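You operate a simulated robot arm through the tools that you are given. There is no shell and no other tool. Be economical: measure what you need, move in short steps, check, and stop when the job is done.

You are at the controls of a simulated robot arm. One attempt, no reset.

TASK
Take the piston on the top of the green table and put it away on the bench top. Then put the data plate on the top of the yellow table. Then open the hook drawer, take the small block on the bench top and put it away in the inside of the hook drawer, then shut the drawer. Then open the bench door one, take the grey stone from the bench top and leave it on the upper shelf one and shut the one again. Then put the wear shoe from the bench top on top of the black hub. Then put the dolly chock two on the top of the yellow table. Then turn the wrench dial to +5 Nm. Then open the bench door three, take the length card and leave it on the upper shelf two and shut the three again. Keep to this order. Set down upright: length card.

It is judged by the outcome, as a careful person would: the job done as asked, and still so three seconds after it is handed in. It fails if anything else is knocked over, pushed out of place, dropped, spilled or broken.

THE ROBOT
A 7-joint arm with a two-finger parallel gripper on a trunk, on a base that drives. Base frame: it is fixed to the floor where the robot stands at the start and does not move with it; the origin is under the middle of the robot, x ahead of it, y to its left, z up; the surface under the hand at the start is at about z = 0.85. Readings come in m, degrees, newtons and seconds.
With the tool pointing down near the work surface it reaches from about 0.36 to 0.88 m from the robot's upright axis, wherever it stands. Its first joint turns from -166.0 to 166.0 degrees. Places, roughly: bench door one [3.1, 1.5, 0.5]; bench door three [2.5, -0.2, 0.5]; bench top [2.7, -0.4, 1]; data plate [0.25, 0, 0.75]; dolly chock two [-2, 4, 1]; hook drawer [-2, 3.6, 0.5]; hub (12x12x6 cm) [3.3, 1.7, 1]; inside of the hook drawer [-1.9, 3.7, 0.5]; length card [3.25, 1.25, 1]; piston [0.5, 0.25, 1]; small block [2.75, 0.25, 1]; stone [3, 0, 1]; top of the yellow table [-1.2, 1.3, 0.8]; upper shelf one [3.3, 1.4, 0.5]; upper shelf two [2.8, 0, 0.5]; wear shoe [3.25, 1, 1]; wrench dial [-1.2, 3.2, 0.9]. Payload 3.43 kg.
The TCP is the grasp point between the finger pads, 0.034 m short of the fingertips. In the tool frame z runs along the fingers and y along their closing line. The gripper opens to 0.128 m. The fingers are 0.024 m wide and 0.012 m thick; the gripper's body (0.048 by 0.13 m) begins 0.096 m behind the TCP.
Orientation is told as [roll, pitch, yaw] about the base's x, y, z axes, in that order, counted from this pose: with the fingers straight down and closing along the base's y, the tool's x points along the base's -x, its y along +y and its z along -z.

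THE INTERFACE
- The arm moves only by the tool jog_arm. Its argument "motion" is a list of rows, each a list of 3 entries, a list of its own where there are three numbers: the shift along the tool's x, y, z in mm, then the turn, a rotation vector about the tool's x, y, z in degrees, then the gripper command, from -1 (fully open) to 1 (shut), values between in proportion. In form: [[[tx, ty, tz], [wx, wy, wz], hand], ...]. A call has 1 to 12 rows; each row shifts and turns the commanded pose from where the row before left it, along the tool's axes as they then stand. A row lasts 0.2 s, in which the tool goes at most 0.05 m and 8.6 degrees; a call with a longer step from one row to the next is refused whole, and so is a gripper value outside its range. Where a pose cannot be reached the arm comes as near as it can. A force on the tool above 40 N (or 10 N above the force at the start of the call, whichever is more), or a blocked arm, ends the call early, and 0.2 s more pass. Each finger travels about 0.153 m/s and halts on what it meets, pressing with about 42 N; the grip force reading is that of the motor and also rises with nothing between the fingers. The clock runs only during rows and for 0.2 s after the last one: add rows that do not move to give the fingers time. It gives the time, the measured TCP pose, the force on the tool (base axes), the opening and the grip force at its end, in the units of the frame above (readings bear some noise), with the torque about the TCP (base axes, N m) and any sound that the robot's microphone picked up.
- Cameras (640 x 400 px; columns grow to the right, rows downward): "scene" is now at [0.1694, 0.0683, 1.5306]; the picture's right is [-0.14, -0.99, -0.00], its down [-0.82, 0.12, -0.56] and it looks along [0.55, -0.08, -0.83] (base axes); focal length 278 px, centre (320, 200). "wrist" rides on the gripper at [0.076, -0.011, -0.16] in the tool frame; the picture's right is [0.15, 0.99, 0.00], its down [-0.88, 0.13, -0.46] and it looks along [-0.45, 0.07, 0.89] (tool axes); focal length 234 px, centre (320, 200). There is no depth. A picture from a camera that has moved, and an enlarged one, comes with that camera's place and axes in the base frame and with its lens. The place of the scene camera against the robot may be out by one fixed shift of up to 0.018 m in any direction.
- get_image(camera): a new picture of that camera. No time passes.
- drive_base(legs): drives the robot by 1 to 6 legs, each [ahead, turn to the left] in m and degrees, along the robot's own axes; the way and the turn of a leg run together, so that a leg with both is an arc; at most 1.5 m and 180 degrees a leg. The arm and the cameras ride along, it lands a little off, and it stops where it bumps. It gives what a move gives.
- head_to(pan, tilt): turns the head with the scene camera to pan (to the left, within 132 degrees either way) and tilt (down, from -29 to 69), counted from straight ahead of the robot. It gives what a move gives.
- inspect(camera, box): a new picture of the part [left, top, right, bottom] of that camera's present view, enlarged. No time passes.
- hand_in(): hands the job in; it is judged then, once.

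Go step by step. Nothing tells you exact positions but the pictures and the camera data: compare them with the known pose of the tool, close in by small moves and look again before you grip or let go. The budget is 535 turns and 326 pictures, counting those below and the enlarged ones. Unless the task says otherwise, let go and move clear before handing in.

The tools are called after "Emit:" as name(argument=value, ...) on one line, values as JSON. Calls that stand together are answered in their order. jog_arm: Moves the arm, as the interface text tells. Its arguments: {"type":"object","properties":{"motion":{"type":"array","items":{"type":"array"}}},"required":["motion"]} The other tools are called the same way: drive_base (legs) drives the base; head_to (pan, tilt) turns the head that bears the scene camera; get_image (camera) takes a picture; inspect (camera, box) takes an enlarged picture of a part of a camera's view; hand_in () hands the job in.

At the start:

```text
t: 0.0
position: [0.55, -0.0392, 1.1541]
orientation: [0.0, 0.0, -2.0]
ft_force: [-0.4, -0.2, 0.0]
torque: [0.12, -0.05, 0.03]
grip_width: 0.1281
grasp_force: 0.1
robot x, y, heading: [0.0001, 0.0708, 2.4]
head pan, tilt: [-10.8, 56.0]
```

scene: 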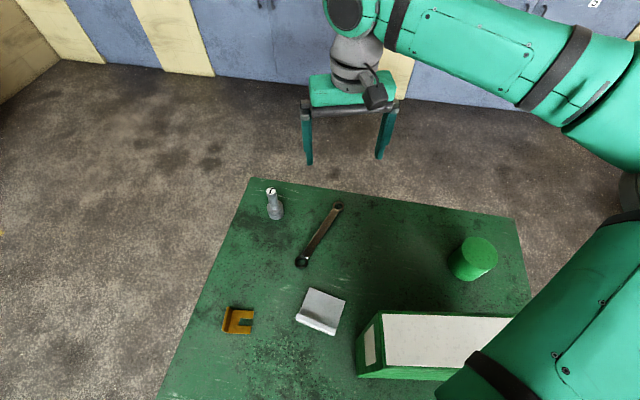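
wrist: 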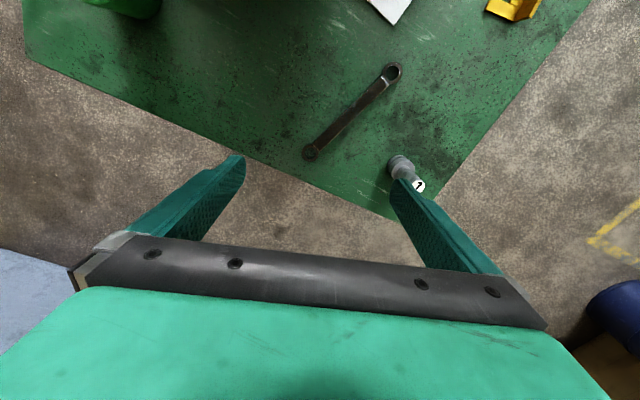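

I see the green table with a small grey piston-like part, a wrench, a yellow clip, a silver plate, a green cylinder and a box. I'll look closer at the table first.

Emit:
inspect(camera="scene", box=[200, 170, 360, 270])

Emit:
inspect(camera="scene", box=[200, 260, 400, 385])

```text
4.00 times, centred on (280, 220) of scene
camera zoom: at [0.1694, 0.0683, 1.5306], right [-0.14, -0.99, 0.0], down [-0.82, 0.12, -0.56], along [0.55, -0.08, -0.83], focal length 1111 px, centre (480, 120)
```

zoom: 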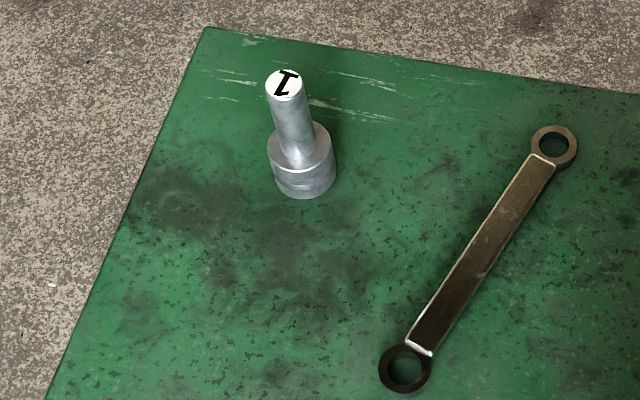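

```text
3.20 times, centred on (300, 322) of scene
camera zoom: at [0.1694, 0.0683, 1.5306], right [-0.14, -0.99, 0.0], down [-0.82, 0.12, -0.56], along [0.55, -0.08, -0.83], focal length 889 px, centre (384, -192)
```

zoom: 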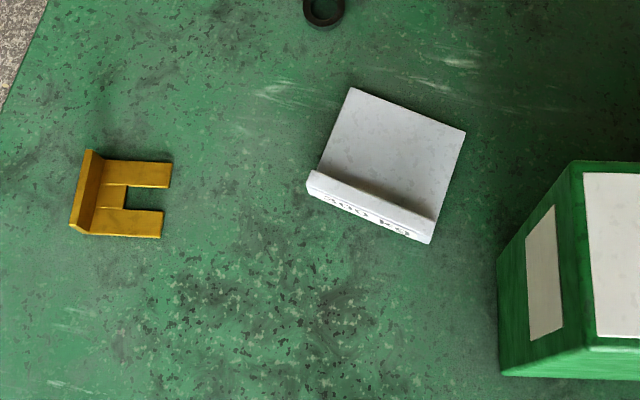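

The piston stands at about (0.59, 0.135). Before moving anything I'll look around the room.

Emit:
head_to(pan=0, tilt=10)

Emit:
get_image(camera="scene")

Emit:
head_to(pan=70, tilt=10)

Emit:
get_image(camera="scene")

Emit:
head_to(pan=130, tilt=10)

Emit:
get_image(camera="scene")

Emit:
head_to(pan=-90, tilt=10)

Emit:
get_image(camera="scene")

```text
t: 1.1
position: [0.5507, -0.0368, 1.1553]
orientation: [0.0, 0.0, -2.0]
ft_force: [0.6, 0.3, 0.6]
torque: [-0.01, 0.01, -0.02]
grip_width: 0.128
grasp_force: 0.0
robot x, y, heading: [-0.002, 0.0711, 2.6]
head pan, tilt: [0.0, 10.0]
```

```text
321 pictures are left
camera scene: at [0.1917, 0.083, 1.6002], right [0.04, -1.0, 0.0], down [-0.17, -0.01, -0.98], along [0.98, 0.04, -0.17], focal length 278 px, centre (320, 200)
```

scene: 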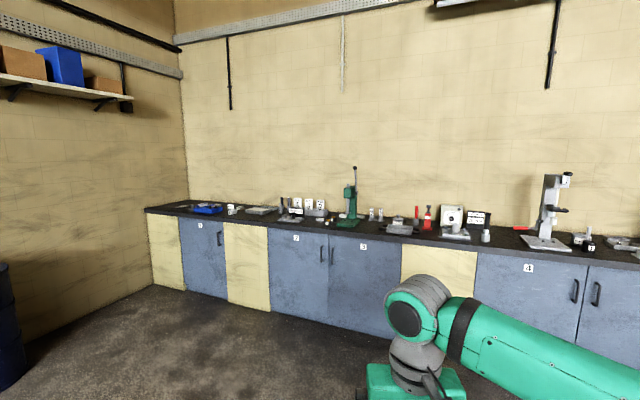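

```text
t: 2.5
position: [0.5503, -0.0384, 1.1551]
orientation: [0.0, 0.0, -2.0]
ft_force: [0.3, -0.8, -0.3]
torque: [0.04, 0.03, -0.01]
grip_width: 0.128
grasp_force: 0.2
robot x, y, heading: [0.0012, 0.0743, 2.6]
head pan, tilt: [70.0, 10.0]
```

```text
320 pictures are left
camera scene: at [0.1268, 0.1676, 1.6002], right [0.95, -0.3, 0.0], down [-0.05, -0.17, -0.98], along [0.3, 0.94, -0.17], focal length 278 px, centre (320, 200)
```

scene: 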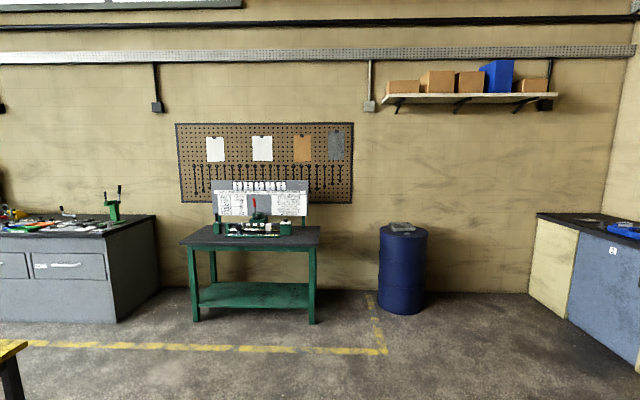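

```text
t: 3.9
position: [0.5499, -0.0388, 1.1551]
orientation: [-0.1, 0.0, -2.1]
ft_force: [-0.7, -0.6, 0.3]
torque: [0.0, 0.02, 0.01]
grip_width: 0.1281
grasp_force: 0.1
robot x, y, heading: [0.0027, 0.0697, 2.6]
head pan, tilt: [130.0, 10.0]
```

```text
319 pictures are left
camera scene: at [0.0361, 0.1474, 1.6002], right [0.74, 0.68, 0.0], down [0.12, -0.13, -0.98], along [-0.67, 0.73, -0.17], focal length 278 px, centre (320, 200)
```

scene: 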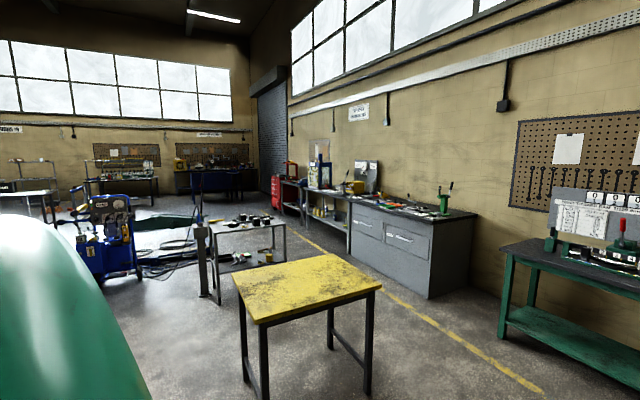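

```text
t: 7.0
position: [0.5499, -0.0382, 1.1536]
orientation: [0.1, 0.0, -2.1]
ft_force: [-0.2, -0.3, 0.2]
torque: [0.01, 0.01, -0.02]
grip_width: 0.1277
grasp_force: 0.0
robot x, y, heading: [0.0007, 0.0689, 2.7]
head pan, tilt: [-90.0, 10.0]
```

```text
318 pictures are left
camera scene: at [0.103, -0.014, 1.6002], right [-1.0, -0.04, 0.0], down [-0.01, 0.17, -0.98], along [0.04, -0.98, -0.17], focal length 278 px, centre (320, 200)
```

scene: 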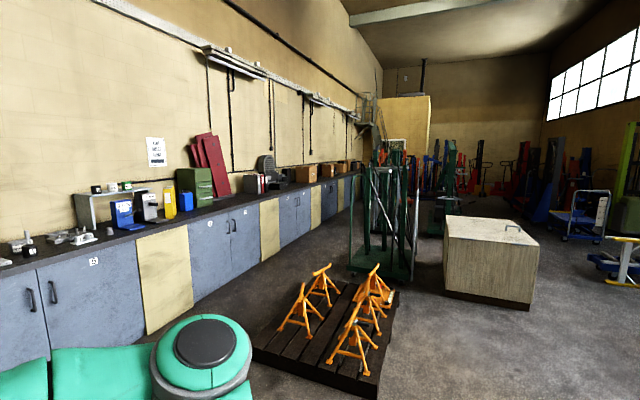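

Emit:
head_to(pan=0, tilt=10)

Emit:
inspect(camera="scene", box=[140, 160, 340, 285])

Emit:
inspect(camera="scene", box=[310, 160, 510, 285])

Emit:
inspect(camera="scene", box=[440, 160, 640, 285])

```text
t: 8.7
position: [0.5485, -0.0387, 1.1541]
orientation: [0.0, 0.1, -1.9]
ft_force: [-0.5, 0.5, -0.9]
torque: [0.0, 0.01, 0.01]
grip_width: 0.1281
grasp_force: 0.0
robot x, y, heading: [-0.0025, 0.0728, 2.4]
head pan, tilt: [0.0, 10.0]
```

```text
3.20 times, centred on (240, 222) of scene
camera zoom: at [0.1918, 0.0829, 1.6002], right [0.04, -1.0, 0.0], down [-0.17, -0.01, -0.98], along [0.98, 0.04, -0.17], focal length 889 px, centre (576, 128)
```

zoom: 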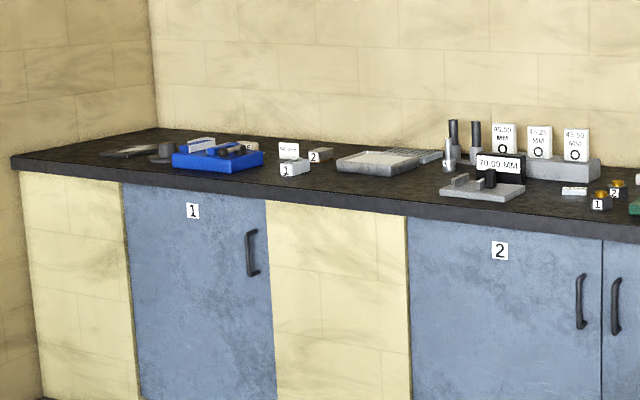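

```text
3.20 times, centred on (410, 222) of scene
camera zoom: at [0.1918, 0.0829, 1.6002], right [0.04, -1.0, 0.0], down [-0.17, -0.01, -0.98], along [0.98, 0.04, -0.17], focal length 889 px, centre (32, 128)
```

zoom: 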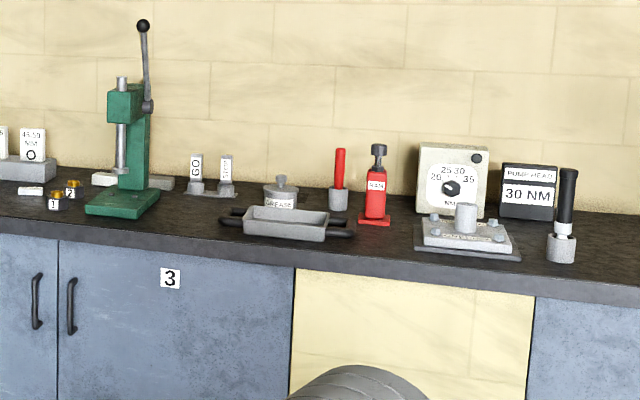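

```text
3.20 times, centred on (540, 222) of scene
camera zoom: at [0.1918, 0.0829, 1.6002], right [0.04, -1.0, 0.0], down [-0.17, -0.01, -0.98], along [0.98, 0.04, -0.17], focal length 889 px, centre (-384, 128)
```

zoom: 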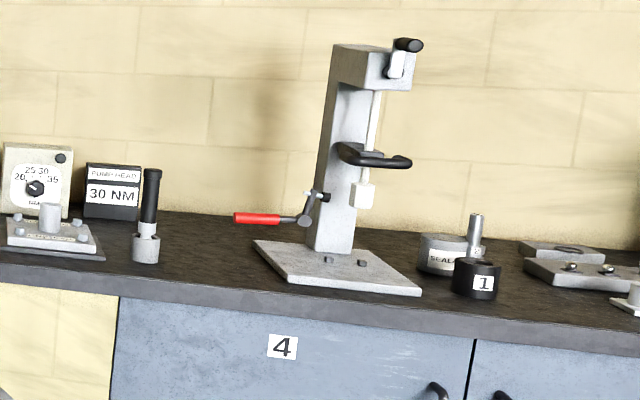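

The tables and bench make sense. I'll bring the hand over the piston, at about (0.605, 0.129), and stay above it.

Emit:
jog_arm(motion=[[[-10, 34, 20], [0, 0, 0], -1], [[-10, 34, 20], [0, 0, 0], -1], [[-10, 34, 20], [0, 0, 0], -1], [[-10, 34, 20], [0, 0, 0], -1], [[-10, 34, 20], [0, 0, 0], -1], [[0, 0, 0], [0, 0, 0], -1]])

Emit:
get_image(camera="wrist")

Emit:
head_to(pan=0, tilt=50)

Emit:
get_image(camera="scene")

```text
t: 10.1
position: [0.6084, 0.1202, 1.07]
orientation: [-1.0, -1.6, -2.6]
ft_force: [0.0, 0.8, 0.0]
torque: [-0.11, -0.03, -0.02]
grip_width: 0.1278
grasp_force: 0.0
robot x, y, heading: [0.0046, 0.0457, -0.3]
head pan, tilt: [0.0, 10.0]
```

```text
314 pictures are left
camera wrist: at [0.5264, 0.1156, 1.2274], right [-0.1, 0.99, -0.02], down [0.87, 0.1, 0.48], along [0.48, 0.03, -0.88], focal length 234 px, centre (320, 200)
```

wrist: 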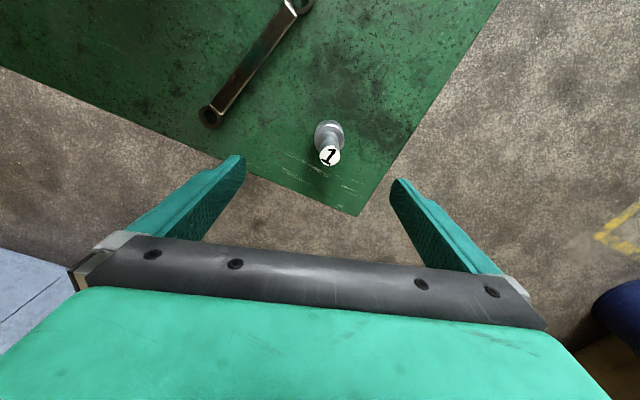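

```text
t: 11.1
position: [0.6027, 0.1282, 1.0658]
orientation: [-0.9, -1.2, -2.0]
ft_force: [-0.3, 0.2, 0.2]
torque: [0.04, 0.0, 0.0]
grip_width: 0.128
grasp_force: 0.0
robot x, y, heading: [-0.0001, 0.0326, 1.1]
head pan, tilt: [0.0, 50.0]
```

```text
313 pictures are left
camera scene: at [0.1602, 0.0588, 1.5429], right [0.02, -1.0, 0.01], down [-0.76, -0.02, -0.65], along [0.65, 0.0, -0.76], focal length 278 px, centre (320, 200)
```

scene: 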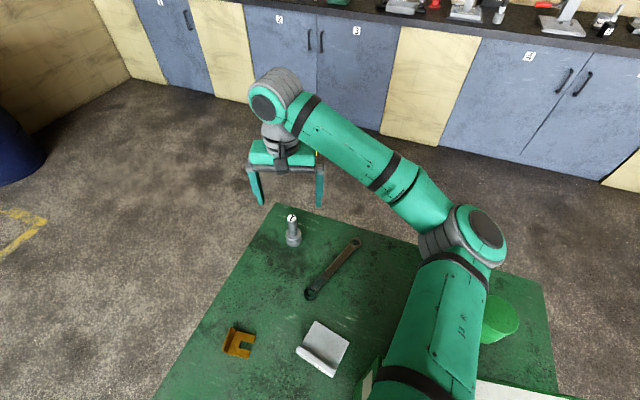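

The base sways a little as the arm moves; I'll let it settle and check the pose before going down.

Emit:
jog_arm(motion=[[[0, 0, 0], [0, 0, 0], -1], [[0, 0, 0], [0, 0, 0], -1], [[0, 0, 0], [0, 0, 0], -1]])

Emit:
get_image(camera="wrist")

```text
t: 11.9
position: [0.6034, 0.1261, 1.0664]
orientation: [-0.9, -1.3, -2.3]
ft_force: [-0.1, 0.8, -0.9]
torque: [-0.08, -0.01, 0.0]
grip_width: 0.1281
grasp_force: 0.1
robot x, y, heading: [0.0015, 0.0308, 1.7]
head pan, tilt: [0.0, 50.0]
```

```text
312 pictures are left
camera wrist: at [0.5233, 0.1216, 1.2249], right [-0.11, 0.99, -0.02], down [0.88, 0.1, 0.47], along [0.47, 0.03, -0.88], focal length 234 px, centre (320, 200)
```

wrist: 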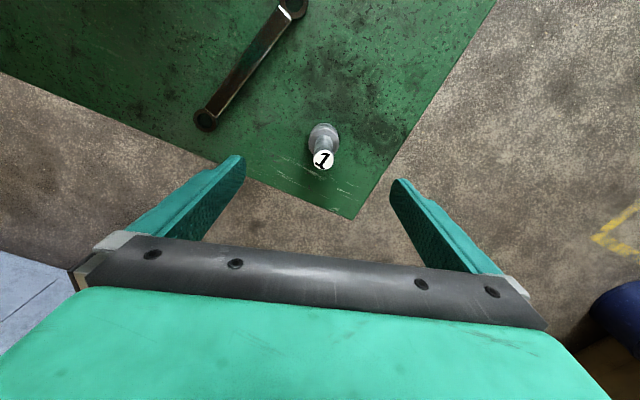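

Emit:
jog_arm(motion=[[[-5, 2, 25], [-0.9, 1.3, 0], -1], [[0, 0, 30], [0, 0, 0], -1], [[0, 0, 30], [0, 0, 0], -1], [[0, 0, 25], [0, 0, 0], -1], [[0, 0, 10], [0, 0, 0], -1], [[0, 0, 0], [0, 0, 0], -1]])

Emit:
get_image(camera="wrist")

Emit:
inspect(camera="scene", box=[210, 140, 370, 240])

```text
t: 12.8
position: [0.6593, 0.1127, 1.0501]
orientation: [-4.0, -8.4, 0.7]
ft_force: [-0.7, -2.7, -1.4]
torque: [0.24, -0.05, 0.05]
grip_width: 0.128
grasp_force: 0.1
robot x, y, heading: [0.0003, 0.0061, -0.4]
head pan, tilt: [0.0, 50.0]
stopped in row 4: the arm was blocked; the commanded pose is now the measured one
```

```text
311 pictures are left
camera wrist: at [0.5598, 0.1116, 1.1982], right [-0.14, 0.99, -0.09], down [0.8, 0.17, 0.57], along [0.58, 0.01, -0.82], focal length 234 px, centre (320, 200)
```

wrist: 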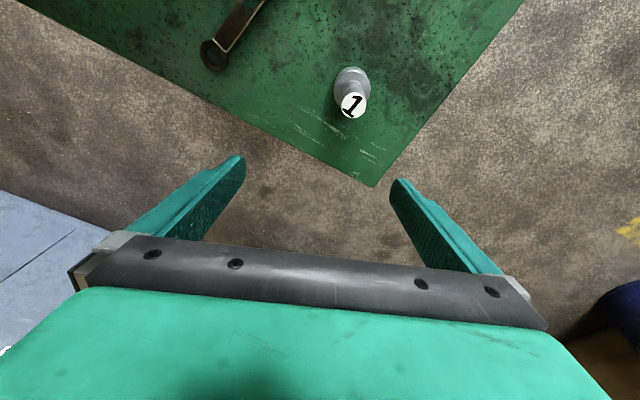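

```text
4.00 times, centred on (290, 190) of scene
camera zoom: at [0.1569, 0.0481, 1.5447], right [-0.01, -1.0, 0.03], down [-0.76, -0.01, -0.65], along [0.65, -0.02, -0.76], focal length 1111 px, centre (440, 240)
```

zoom: 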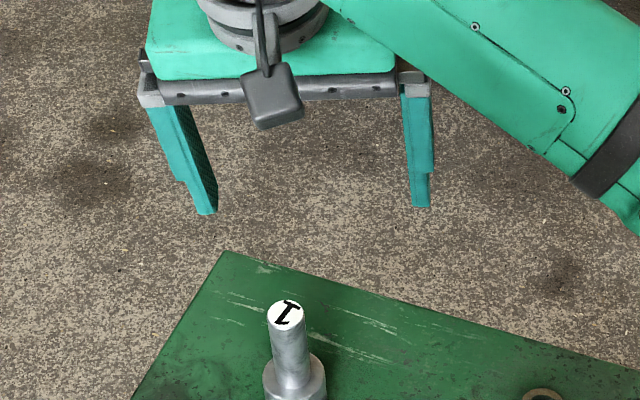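

The arm is blocked by something, and the base has been pushed sideways. I'll raise the hand right away and look for what the arm or base is touching.

Emit:
jog_arm(motion=[[[0, 0, -20], [0, 0, 0], -1], [[10, -10, -25], [0, 0, 0], -1], [[10, -15, -25], [0, 0, 0], -1], [[0, 0, 0], [0, 0, 0], -1]])

Emit:
get_image(camera="scene")

Emit:
head_to(pan=-40, tilt=60)

Emit:
get_image(camera="scene")

```text
t: 13.8
position: [0.6255, 0.0675, 1.1031]
orientation: [-3.2, -6.8, -0.5]
ft_force: [-1.0, -0.3, 0.0]
torque: [-0.01, -0.08, 0.01]
grip_width: 0.1281
grasp_force: 0.0
robot x, y, heading: [0.001, 0.009, -0.3]
head pan, tilt: [0.0, 50.0]
```

```text
309 pictures are left
camera scene: at [0.1752, 0.0087, 1.5384], right [-0.01, -1.0, 0.0], down [-0.77, 0.01, -0.64], along [0.64, 0.0, -0.77], focal length 278 px, centre (320, 200)
```

scene: 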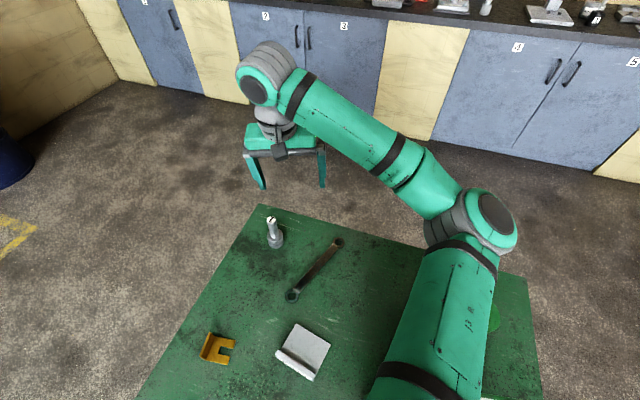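

```text
t: 14.9
position: [0.6275, 0.0669, 1.1022]
orientation: [-3.1, -6.9, -0.7]
ft_force: [-0.5, -1.0, -1.0]
torque: [-0.01, 0.0, -0.02]
grip_width: 0.1279
grasp_force: 0.1
robot x, y, heading: [0.0077, 0.0072, -0.4]
head pan, tilt: [-40.0, 60.0]
```

```text
308 pictures are left
camera scene: at [0.1507, -0.0336, 1.5258], right [-0.65, -0.76, 0.0], down [-0.66, 0.56, -0.5], along [0.38, -0.32, -0.87], focal length 278 px, centre (320, 200)
```

scene: 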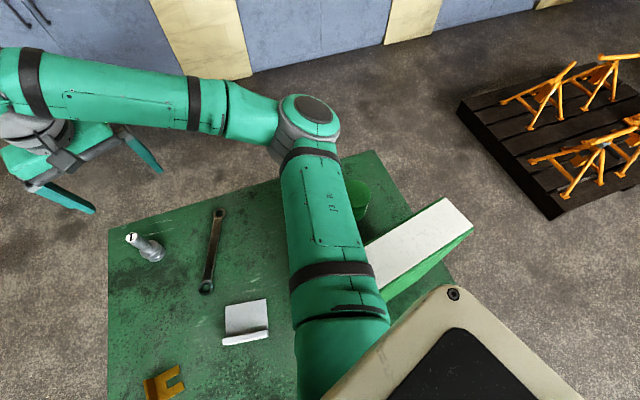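

Emit:
head_to(pan=20, tilt=69)

Emit:
get_image(camera="scene")

Emit:
head_to(pan=-80, tilt=65)

Emit:
get_image(camera="scene")

```text
t: 16.2
position: [0.6304, 0.0658, 1.1039]
orientation: [-3.3, -6.8, -0.8]
ft_force: [0.9, 0.1, 0.7]
torque: [-0.01, 0.02, 0.05]
grip_width: 0.128
grasp_force: 0.1
robot x, y, heading: [0.0021, 0.0074, -0.6]
head pan, tilt: [20.0, 68.8]
```

```text
307 pictures are left
camera scene: at [0.1532, 0.0284, 1.5164], right [0.34, -0.94, 0.0], down [-0.88, -0.31, -0.36], along [0.34, 0.12, -0.93], focal length 278 px, centre (320, 200)
```

scene: 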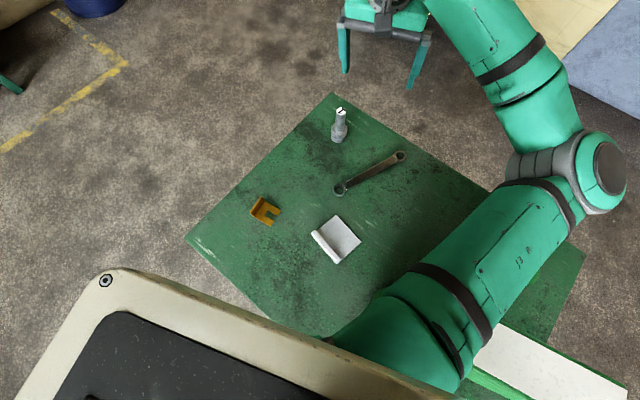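

```text
t: 17.9
position: [0.6296, 0.066, 1.1037]
orientation: [-3.2, -6.9, -0.7]
ft_force: [0.1, 0.0, 0.0]
torque: [0.02, 0.0, -0.01]
grip_width: 0.1281
grasp_force: 0.0
robot x, y, heading: [0.0015, 0.0078, -0.3]
head pan, tilt: [-80.0, 65.0]
```

```text
306 pictures are left
camera scene: at [0.1104, -0.0504, 1.5202], right [-0.99, -0.17, 0.0], down [-0.15, 0.89, -0.42], along [0.07, -0.42, -0.91], focal length 278 px, centre (320, 200)
```

scene: 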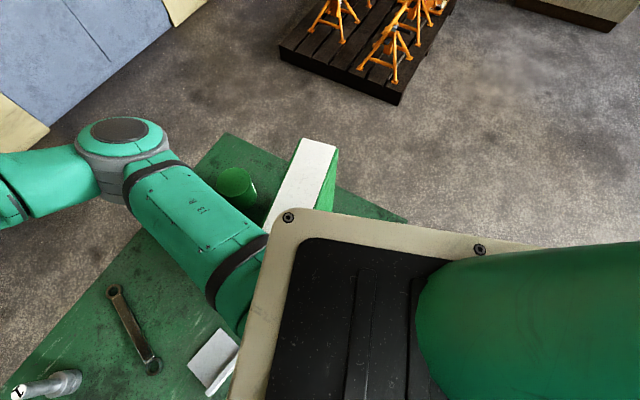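

Nothing on the table seems to have moved. I'll raise the hand, level it, and then re-approach the table from a roomier side.

Emit:
jog_arm(motion=[[[10, 0, -30], [-1, 2.3, 0], -1], [[10, 0, -30], [-1, 2.3, 0], -1], [[10, -10, -30], [-1, 2.3, 0], -1], [[10, -20, -30], [0, 0, 0], -1], [[10, -20, -30], [0, 0, 0], -1], [[0, 0, 0], [0, 0, 0], -1]])

Emit:
head_to(pan=-30, tilt=60)

Emit:
get_image(camera="scene")

```text
t: 19.3
position: [0.5735, 0.0222, 1.2501]
orientation: [-0.1, 0.1, -0.8]
ft_force: [0.2, 0.6, -0.4]
torque: [-0.16, 0.09, 0.03]
grip_width: 0.1279
grasp_force: 0.0
robot x, y, heading: [0.0032, 0.0083, -0.0]
head pan, tilt: [-80.0, 65.0]
```

```text
t: 20.5
position: [0.5701, 0.0192, 1.251]
orientation: [-0.2, 0.0, -1.0]
ft_force: [0.3, 0.4, -0.2]
torque: [0.03, -0.03, 0.01]
grip_width: 0.128
grasp_force: 0.1
robot x, y, heading: [0.0027, 0.0057, -0.5]
head pan, tilt: [-30.0, 60.0]
```

```text
305 pictures are left
camera scene: at [0.1576, -0.0244, 1.5258], right [-0.51, -0.86, 0.0], down [-0.75, 0.44, -0.5], along [0.43, -0.25, -0.87], focal length 278 px, centre (320, 200)
```

scene: 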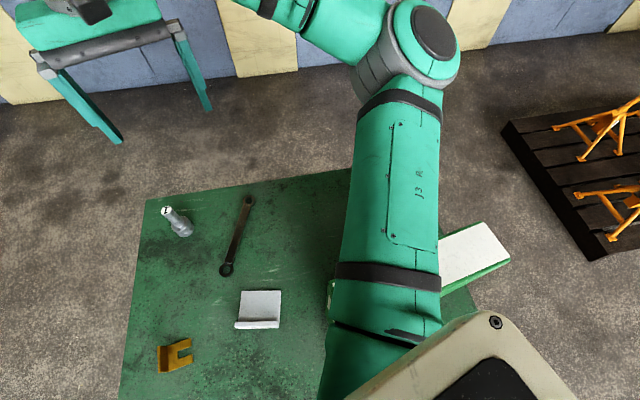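

The upper arm comes down right beside the tall box when I work from here. I'll back off and drive round to the table's left side (about (0.37, 0.82), facing -y), which gives room for both the piston and the plate.

Emit:
drive_base(legs=[[-0.5, 0], [0, 60], [0.95, 0]])

Emit:
head_to(pan=-60, tilt=40)

Emit:
get_image(camera="scene")

```text
t: 30.9
position: [0.2481, 1.3225, 1.251]
orientation: [-0.2, 0.1, 59.2]
ft_force: [-0.7, 0.7, -0.4]
torque: [0.04, 0.01, 0.01]
grip_width: 0.1281
grasp_force: 0.0
robot x, y, heading: [-0.0184, 0.8221, 59.8]
head pan, tilt: [-30.0, 60.0]
```

```text
t: 31.9
position: [0.2477, 1.3234, 1.2508]
orientation: [-0.3, 0.1, 59.4]
ft_force: [0.1, -0.2, 0.3]
torque: [-0.02, -0.03, -0.03]
grip_width: 0.1281
grasp_force: 0.1
robot x, y, heading: [-0.0245, 0.8266, 59.7]
head pan, tilt: [-60.0, 40.0]
```

```text
304 pictures are left
camera scene: at [0.108, 0.9166, 1.5525], right [0.0, -1.0, 0.0], down [-0.64, 0.0, -0.77], along [0.77, 0.0, -0.64], focal length 278 px, centre (320, 200)
```

scene: 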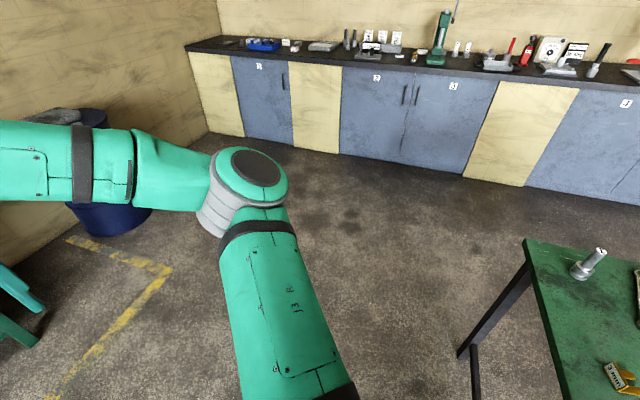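

Emit:
drive_base(legs=[[0, -59.7], [0.42, 0], [0, -90]])

Emit:
head_to(pan=0, tilt=50)

Emit:
get_image(camera="scene")

Emit:
get_image(camera="wrist")

```text
t: 41.8
position: [0.4096, 0.2515, 1.2497]
orientation: [-0.3, 0.0, -91.3]
ft_force: [0.0, 0.2, -0.4]
torque: [0.0, 0.02, 0.0]
grip_width: 0.1278
grasp_force: 0.1
robot x, y, heading: [0.4017, 0.8181, -91.2]
head pan, tilt: [-60.0, 40.0]
```

```text
t: 43.1
position: [0.4099, 0.252, 1.2509]
orientation: [-0.2, 0.0, -91.3]
ft_force: [0.0, 0.0, 0.1]
torque: [0.02, 0.01, -0.01]
grip_width: 0.1279
grasp_force: 0.1
robot x, y, heading: [0.3954, 0.8185, -91.2]
head pan, tilt: [0.0, 50.0]
```

```text
303 pictures are left
camera scene: at [0.3886, 0.6405, 1.5384], right [-1.0, 0.02, 0.0], down [0.01, 0.77, -0.64], along [-0.01, -0.64, -0.77], focal length 278 px, centre (320, 200)
```

scene: 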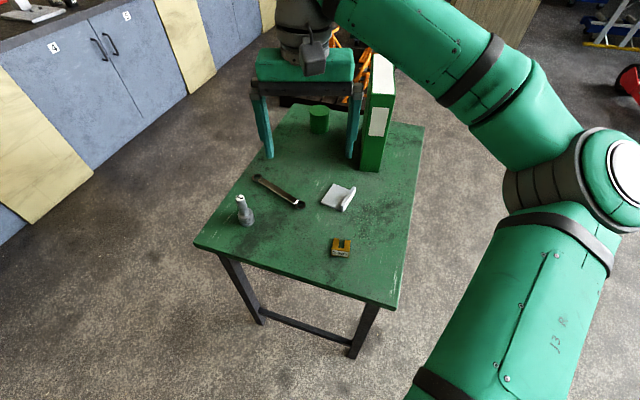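

```text
302 pictures are left
camera wrist: at [0.3993, 0.3284, 1.4108], right [0.99, 0.12, 0.0], down [0.11, -0.88, 0.45], along [0.05, -0.45, -0.89], focal length 234 px, centre (320, 200)
```

wrist: 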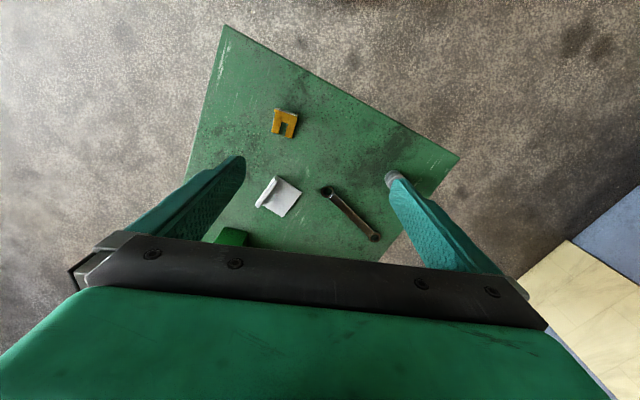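

The binder is taller than I assumed. I'll check carefully whether it has been shifted.

Emit:
inspect(camera="scene", box=[280, 40, 440, 240])

Emit:
inspect(camera="scene", box=[190, 90, 350, 260])

```text
2.00 times, centred on (360, 140) of scene
camera zoom: at [0.3886, 0.6405, 1.5384], right [-1.0, 0.02, 0.0], down [0.01, 0.77, -0.64], along [-0.01, -0.64, -0.77], focal length 556 px, centre (240, 320)
```

zoom: 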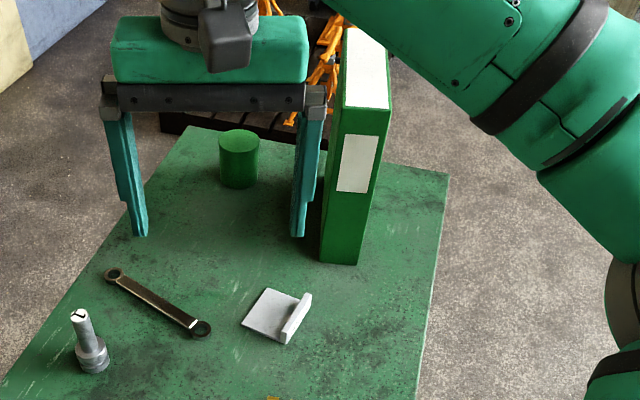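

```text
2.35 times, centred on (270, 175) of scene
camera zoom: at [0.3886, 0.6405, 1.5384], right [-1.0, 0.02, 0.0], down [0.01, 0.77, -0.64], along [-0.01, -0.64, -0.77], focal length 654 px, centre (438, 259)
```

zoom: 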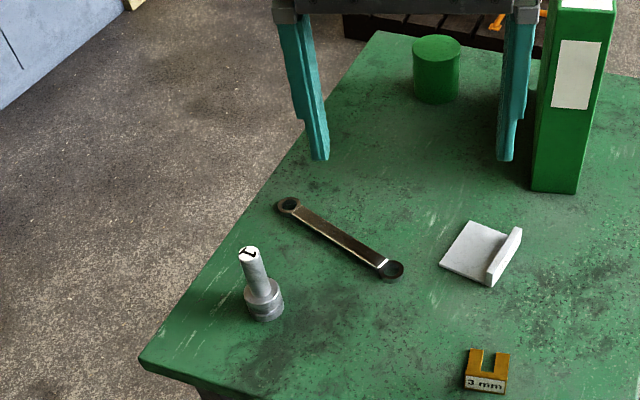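

The arm's earlier brush did slide the binder about 65 mm along its own length, toward -y, judging by the gap to the plate. I'll put it back: move closer first, then grip its near end.

Emit:
drive_base(legs=[[0.22, 0]])

Emit:
get_image(camera="wrist")

Emit:
get_image(camera="scene")

```text
t: 44.8
position: [0.4039, 0.0291, 1.2512]
orientation: [-0.2, 0.0, -91.4]
ft_force: [0.2, 0.6, 0.9]
torque: [0.0, 0.0, 0.02]
grip_width: 0.1283
grasp_force: 0.2
robot x, y, heading: [0.3954, 0.5978, -91.2]
head pan, tilt: [0.0, 50.0]
```

```text
299 pictures are left
camera wrist: at [0.3939, 0.1065, 1.4108], right [0.99, 0.12, 0.0], down [0.11, -0.88, 0.45], along [0.05, -0.45, -0.89], focal length 234 px, centre (320, 200)
```

wrist: 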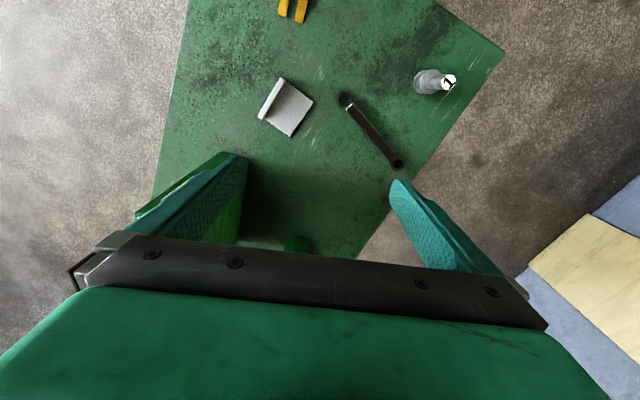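

```text
298 pictures are left
camera scene: at [0.3841, 0.4187, 1.5384], right [-1.0, 0.02, 0.0], down [0.02, 0.77, -0.64], along [-0.01, -0.64, -0.77], focal length 278 px, centre (320, 200)
```

scene: 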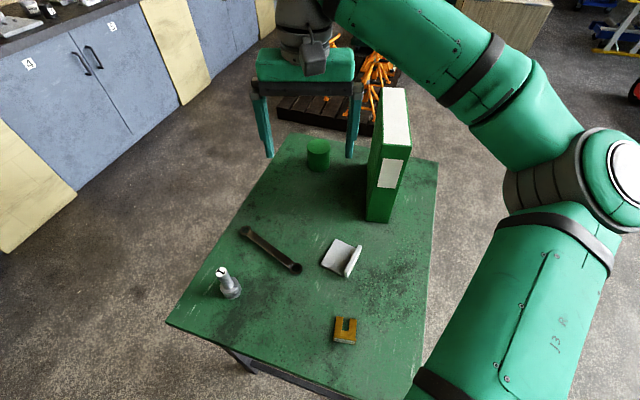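

Emit:
jog_arm(motion=[[[0, 0, -40], [0, 0, 0], -1], [[0, -40, 0], [0, 0, 2], -1], [[0, -40, 0], [0, 0, 2], -1], [[0, -40, 0], [0, 0, 2], -1], [[0, -40, 0], [0, 0, 3], -1], [[0, -30, 0], [0, 0, 0], -1], [[0, 0, 0], [0, 0, 0], -1]])

Emit:
get_image(camera="wrist")

Emit:
get_image(camera="scene")

```text
t: 46.4
position: [0.2151, 0.0486, 1.2911]
orientation: [-0.1, 0.0, -100.4]
ft_force: [-0.1, 0.4, -1.0]
torque: [-0.01, 0.01, 0.01]
grip_width: 0.1279
grasp_force: 0.1
robot x, y, heading: [0.3963, 0.5946, -91.2]
head pan, tilt: [0.0, 50.0]
```

```text
297 pictures are left
camera wrist: at [0.217, 0.125, 1.4513], right [1.0, -0.04, 0.0], down [-0.03, -0.89, 0.46], along [-0.02, -0.45, -0.89], focal length 234 px, centre (320, 200)
```

wrist: 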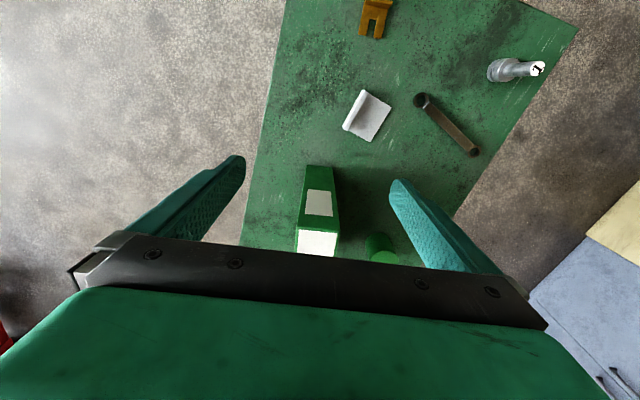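

```text
296 pictures are left
camera scene: at [0.3841, 0.4187, 1.5384], right [-1.0, 0.02, 0.0], down [0.02, 0.77, -0.64], along [-0.01, -0.64, -0.77], focal length 278 px, centre (320, 200)
```

scene: 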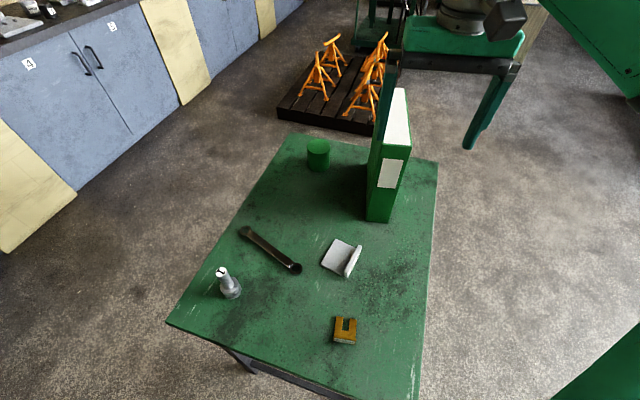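

The wrist view puts the binder's near end at about (0.208, -0.078) with its top near 1.15. I'll move above it.

Emit:
jog_arm(motion=[[[-40, 4, 0], [0, 0, 0], -1], [[-40, 4, 0], [0, 0, 0], -1], [[-40, 4, 0], [0, 0, 0], -1], [[-31, 4, 0], [0, 0, 0], -1], [[0, 0, 40], [0, 0, 0], -1], [[0, 0, 40], [0, 0, 0], -1], [[0, 0, 0], [0, 0, 0], -1]])

Emit:
get_image(camera="wrist")

Emit:
inspect(camera="scene", box=[330, 40, 490, 240])

```text
t: 48.0
position: [0.2044, -0.1028, 1.2112]
orientation: [-0.2, -0.1, -100.4]
ft_force: [-0.1, -0.2, 0.2]
torque: [-0.03, -0.01, -0.02]
grip_width: 0.1278
grasp_force: 0.2
robot x, y, heading: [0.4009, 0.5974, -91.1]
head pan, tilt: [0.0, 50.0]
```

```text
295 pictures are left
camera wrist: at [0.2059, -0.0266, 1.3708], right [1.0, -0.04, 0.0], down [-0.03, -0.89, 0.46], along [-0.02, -0.46, -0.89], focal length 234 px, centre (320, 200)
```

wrist: 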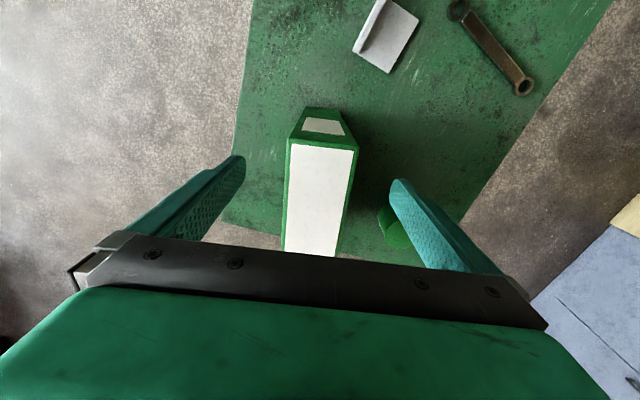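

```text
2.00 times, centred on (410, 140) of scene
camera zoom: at [0.3841, 0.4187, 1.5384], right [-1.0, 0.02, 0.0], down [0.02, 0.77, -0.64], along [-0.01, -0.64, -0.77], focal length 556 px, centre (140, 320)
```

zoom: 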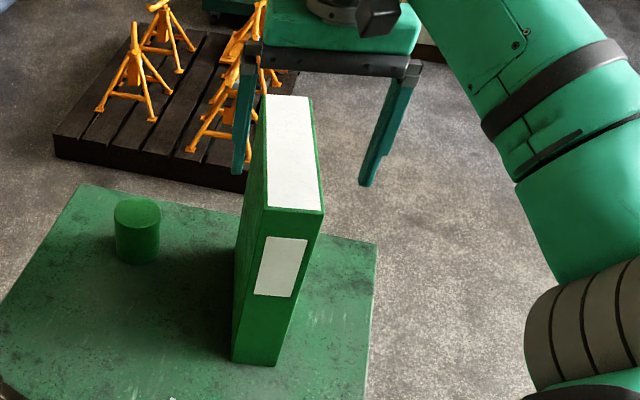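

Emit:
jog_arm(motion=[[[0, 0, 40], [0, 0, 0], -1], [[0, 0, 40], [0, 0, 0], -1], [[0, 0, 10], [0, 0, 0], -1], [[0, 0, 0], [0, 0, 0], -1]])

Emit:
get_image(camera="wrist")

Emit:
inspect(camera="scene", box=[330, 40, 490, 240])

```text
t: 49.0
position: [0.2021, -0.1037, 1.1207]
orientation: [-0.2, -0.1, -100.4]
ft_force: [0.5, -0.1, 0.6]
torque: [0.02, 0.0, 0.01]
grip_width: 0.1279
grasp_force: 0.1
robot x, y, heading: [0.3911, 0.5993, -91.2]
head pan, tilt: [0.0, 50.0]
```

```text
293 pictures are left
camera wrist: at [0.2048, -0.0264, 1.2809], right [1.0, -0.03, 0.0], down [-0.03, -0.89, 0.46], along [-0.02, -0.46, -0.89], focal length 234 px, centre (320, 200)
```

wrist: 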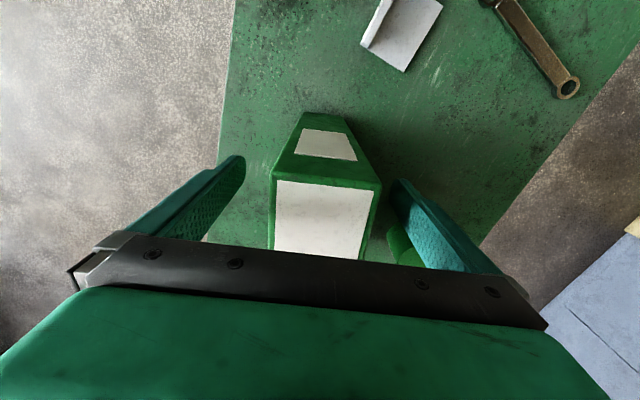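

```text
2.00 times, centred on (410, 140) of scene
camera zoom: at [0.3841, 0.4187, 1.5384], right [-1.0, 0.02, 0.0], down [0.02, 0.77, -0.64], along [-0.01, -0.64, -0.77], focal length 556 px, centre (140, 320)
```

zoom: 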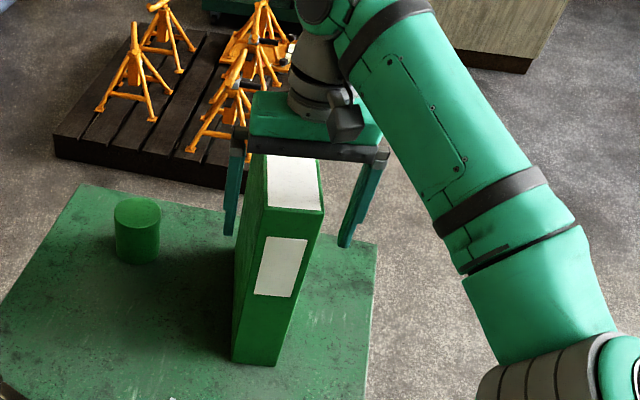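

Emit:
jog_arm(motion=[[[0, 5, 0], [0, 0, 0], -1], [[0, 0, 0], [0, 0, 0], -0.3], [[0, 0, 0], [0, 0, 0], 0.1], [[0, 0, 0], [0, 0, 0], 0.3], [[0, 0, 0], [0, 0, 0], 0.5], [[0, 0, 0], [0, 0, 0], 0.5]])

Emit:
get_image(camera="wrist")

```text
t: 50.4
position: [0.2066, -0.1028, 1.1204]
orientation: [-0.3, 0.0, -100.5]
ft_force: [-1.8, 3.0, 2.5]
torque: [0.07, 0.23, 0.02]
grip_width: 0.0702
grasp_force: 42.0
robot x, y, heading: [0.3955, 0.5981, -91.4]
head pan, tilt: [0.0, 50.0]
```

```text
291 pictures are left
camera wrist: at [0.2099, -0.0271, 1.2813], right [1.0, -0.04, 0.0], down [-0.03, -0.89, 0.46], along [-0.02, -0.45, -0.89], focal length 234 px, centre (320, 200)
```

wrist: 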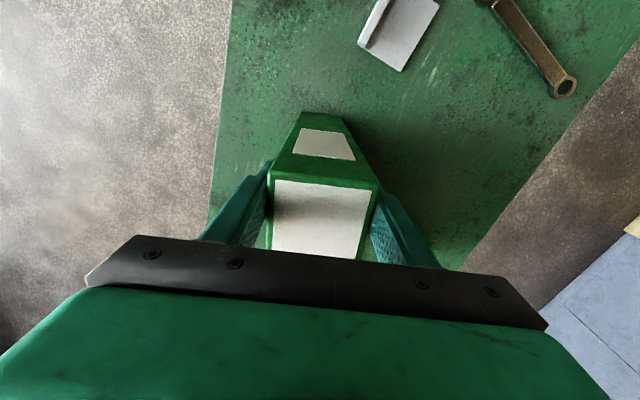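

Gripped at 70 mm thickness. I'll slide it back along its long axis.

Emit:
jog_arm(motion=[[[10, 0, 0], [0, 0, 0], 1], [[12, 0, 0], [0, 0, 0], 1], [[12, 0, 0], [0, 0, 0], 1], [[12, 0, 0], [0, 0, 0], 1], [[12, 0, 0], [0, 0, 0], 1], [[8, 0, 0], [0, 0, 0], 1], [[0, 0, 0], [0, 0, 0], 1]])

Emit:
inspect(camera="scene", box=[310, 60, 470, 260])

Emit:
get_image(camera="wrist")

```text
t: 52.0
position: [0.2184, -0.0389, 1.1209]
orientation: [-0.1, 0.0, -100.3]
ft_force: [-0.2, -4.4, 8.2]
torque: [-0.22, -0.5, -0.14]
grip_width: 0.0705
grasp_force: 41.5
robot x, y, heading: [0.3967, 0.5976, -91.1]
head pan, tilt: [0.0, 50.0]
```

```text
2.00 times, centred on (390, 160) of scene
camera zoom: at [0.3841, 0.4188, 1.5384], right [-1.0, 0.02, 0.0], down [0.02, 0.77, -0.64], along [-0.01, -0.64, -0.77], focal length 556 px, centre (180, 280)
```

zoom: 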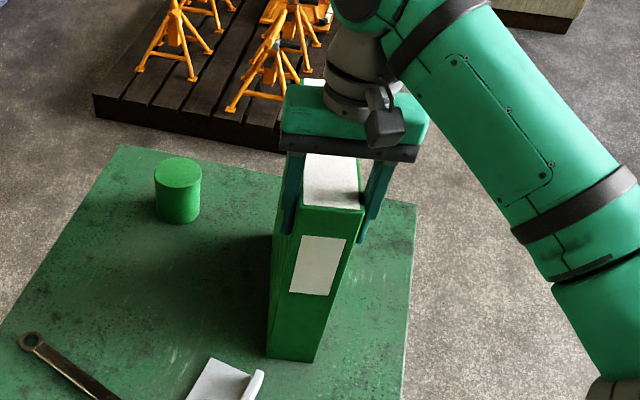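

```text
289 pictures are left
camera wrist: at [0.2216, 0.0378, 1.281], right [1.0, -0.03, 0.0], down [-0.03, -0.89, 0.46], along [-0.02, -0.46, -0.89], focal length 234 px, centre (320, 200)
```

wrist: 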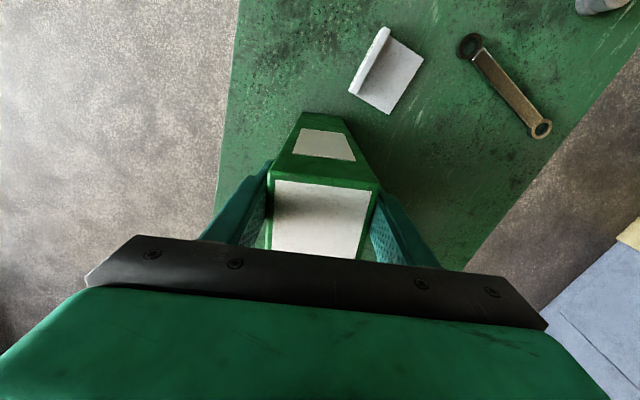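

The gap to the plate now matches the start. Releasing and rising.

Emit:
jog_arm(motion=[[[0, 0, 0], [0, 0, 0], 0], [[0, 0, 0], [0, 0, 0], -1], [[0, 0, 0], [0, 0, 0], -1], [[0, 0, -30], [0, 0, 0], -1], [[0, 0, -40], [0, 0, 0], -1], [[0, 0, -40], [0, 0, 0], -1], [[0, 0, 0], [0, 0, 0], -1]])

Emit:
get_image(camera="scene")

```text
t: 53.6
position: [0.2194, -0.0394, 1.2308]
orientation: [-0.2, 0.0, -100.5]
ft_force: [0.2, -0.4, 0.1]
torque: [-0.01, 0.0, -0.02]
grip_width: 0.1278
grasp_force: 0.1
robot x, y, heading: [0.3963, 0.5986, -91.0]
head pan, tilt: [0.0, 50.0]
```

```text
288 pictures are left
camera scene: at [0.384, 0.4187, 1.5384], right [-1.0, 0.02, 0.0], down [0.02, 0.77, -0.64], along [-0.01, -0.64, -0.77], focal length 278 px, centre (320, 200)
```

scene: 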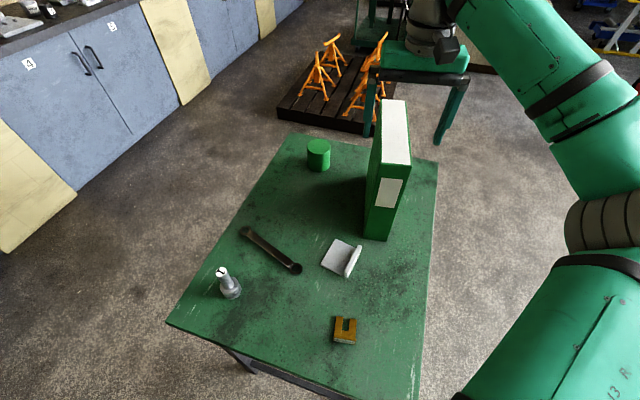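

The binder is back. Now to the piston at (0.607, 0.129), which is well within reach from here.

Emit:
jog_arm(motion=[[[45, 0, 0], [0, 0, 0], -1], [[45, 0, 0], [0, 0, 0], -1], [[45, 0, 0], [0, 0, 0], -1], [[20, 40, 10], [0, 0, 0], -1], [[20, 40, 10], [0, 0, 0], -1], [[20, 40, 10], [0, 0, 0], -1], [[20, 40, 10], [0, 0, 0], -1], [[20, 40, 10], [0, 0, 0], -1], [[0, 45, 10], [0, 0, 0], -1], [[0, 45, 15], [0, 0, 0], -1], [[0, 45, 20], [0, 0, 0], -1], [[0, 17, 20], [0, 0, 0], -1]])

Emit:
get_image(camera="wrist")

Emit:
get_image(camera="scene")

```text
t: 56.2
position: [0.6093, 0.1287, 1.1156]
orientation: [-0.3, 0.0, -100.4]
ft_force: [-0.4, 0.2, -0.5]
torque: [0.01, -0.02, 0.01]
grip_width: 0.128
grasp_force: 0.1
robot x, y, heading: [0.395, 0.5925, -90.9]
head pan, tilt: [0.0, 50.0]
```

```text
287 pictures are left
camera wrist: at [0.6111, 0.2053, 1.2755], right [1.0, -0.04, 0.0], down [-0.03, -0.89, 0.46], along [-0.02, -0.45, -0.89], focal length 234 px, centre (320, 200)
```

wrist: 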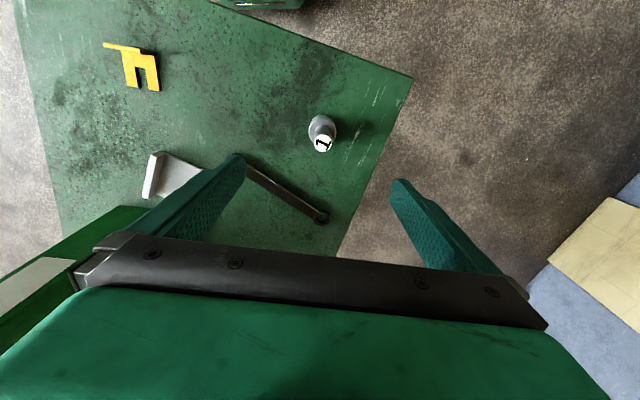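

```text
286 pictures are left
camera scene: at [0.384, 0.4188, 1.5384], right [-1.0, 0.02, 0.0], down [0.02, 0.77, -0.64], along [-0.01, -0.64, -0.77], focal length 278 px, centre (320, 200)
```

scene: 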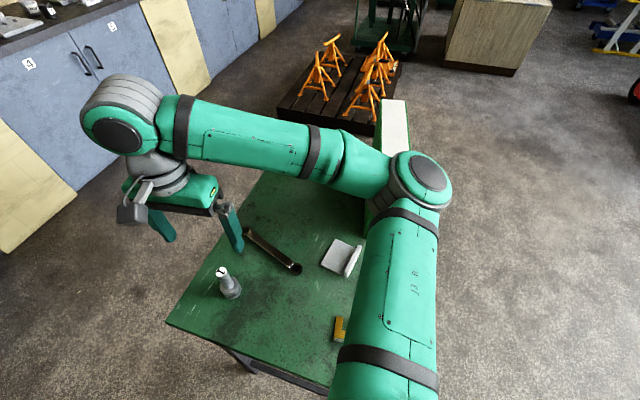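

The elbow would again hover near the binder. I'll lift and shift the base toward +x, so the elbow stays clear when I go down on the piston.

Emit:
jog_arm(motion=[[[0, 0, -45], [0, 0, 0], -1], [[0, 0, -45], [0, 0, 0], -1], [[0, 0, -30], [0, 0, 0], -1], [[0, 0, 0], [0, 0, 0], -1]])

Emit:
drive_base(legs=[[-0.12, 0], [0, 90], [0.38, 0], [0, -90]])

Emit:
get_image(camera="scene")

Emit:
get_image(camera="wrist")

```text
t: 57.2
position: [0.6086, 0.1287, 1.2355]
orientation: [-0.2, 0.1, -100.4]
ft_force: [-0.3, -0.9, -0.8]
torque: [-0.01, -0.01, -0.01]
grip_width: 0.1278
grasp_force: 0.1
robot x, y, heading: [0.3965, 0.599, -91.5]
head pan, tilt: [0.0, 50.0]
```

```text
t: 69.1
position: [0.9895, 0.2369, 1.2333]
orientation: [-0.3, 0.1, -100.5]
ft_force: [0.0, 0.1, 0.6]
torque: [0.0, 0.02, -0.01]
grip_width: 0.128
grasp_force: 0.1
robot x, y, heading: [0.7795, 0.7038, -91.6]
head pan, tilt: [0.0, 50.0]
```

```text
285 pictures are left
camera scene: at [0.7655, 0.5273, 1.5384], right [-1.0, 0.02, 0.0], down [0.02, 0.77, -0.64], along [-0.01, -0.64, -0.77], focal length 278 px, centre (320, 200)
```

scene: 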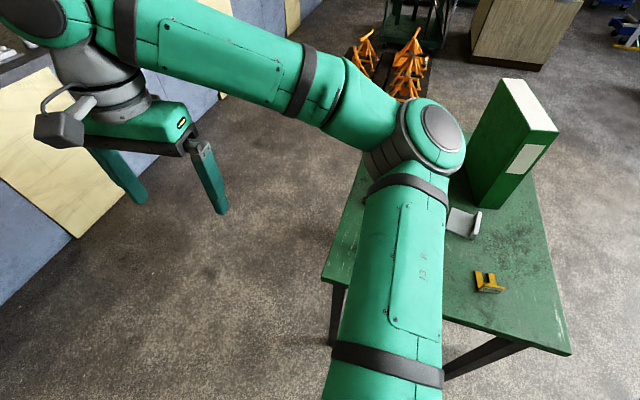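

```text
284 pictures are left
camera wrist: at [0.992, 0.3136, 1.3955], right [1.0, -0.04, 0.0], down [-0.03, -0.89, 0.46], along [-0.02, -0.45, -0.89], focal length 234 px, centre (320, 200)
```

wrist: 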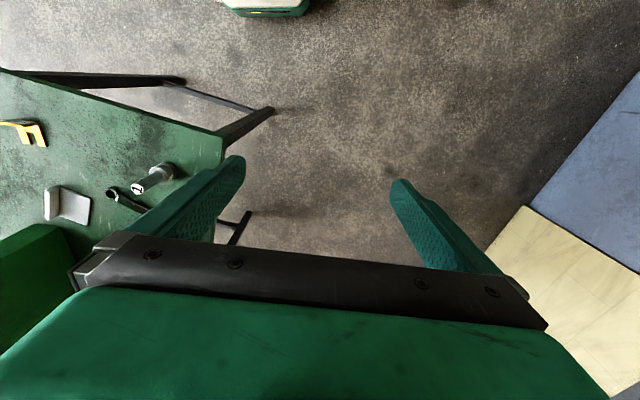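

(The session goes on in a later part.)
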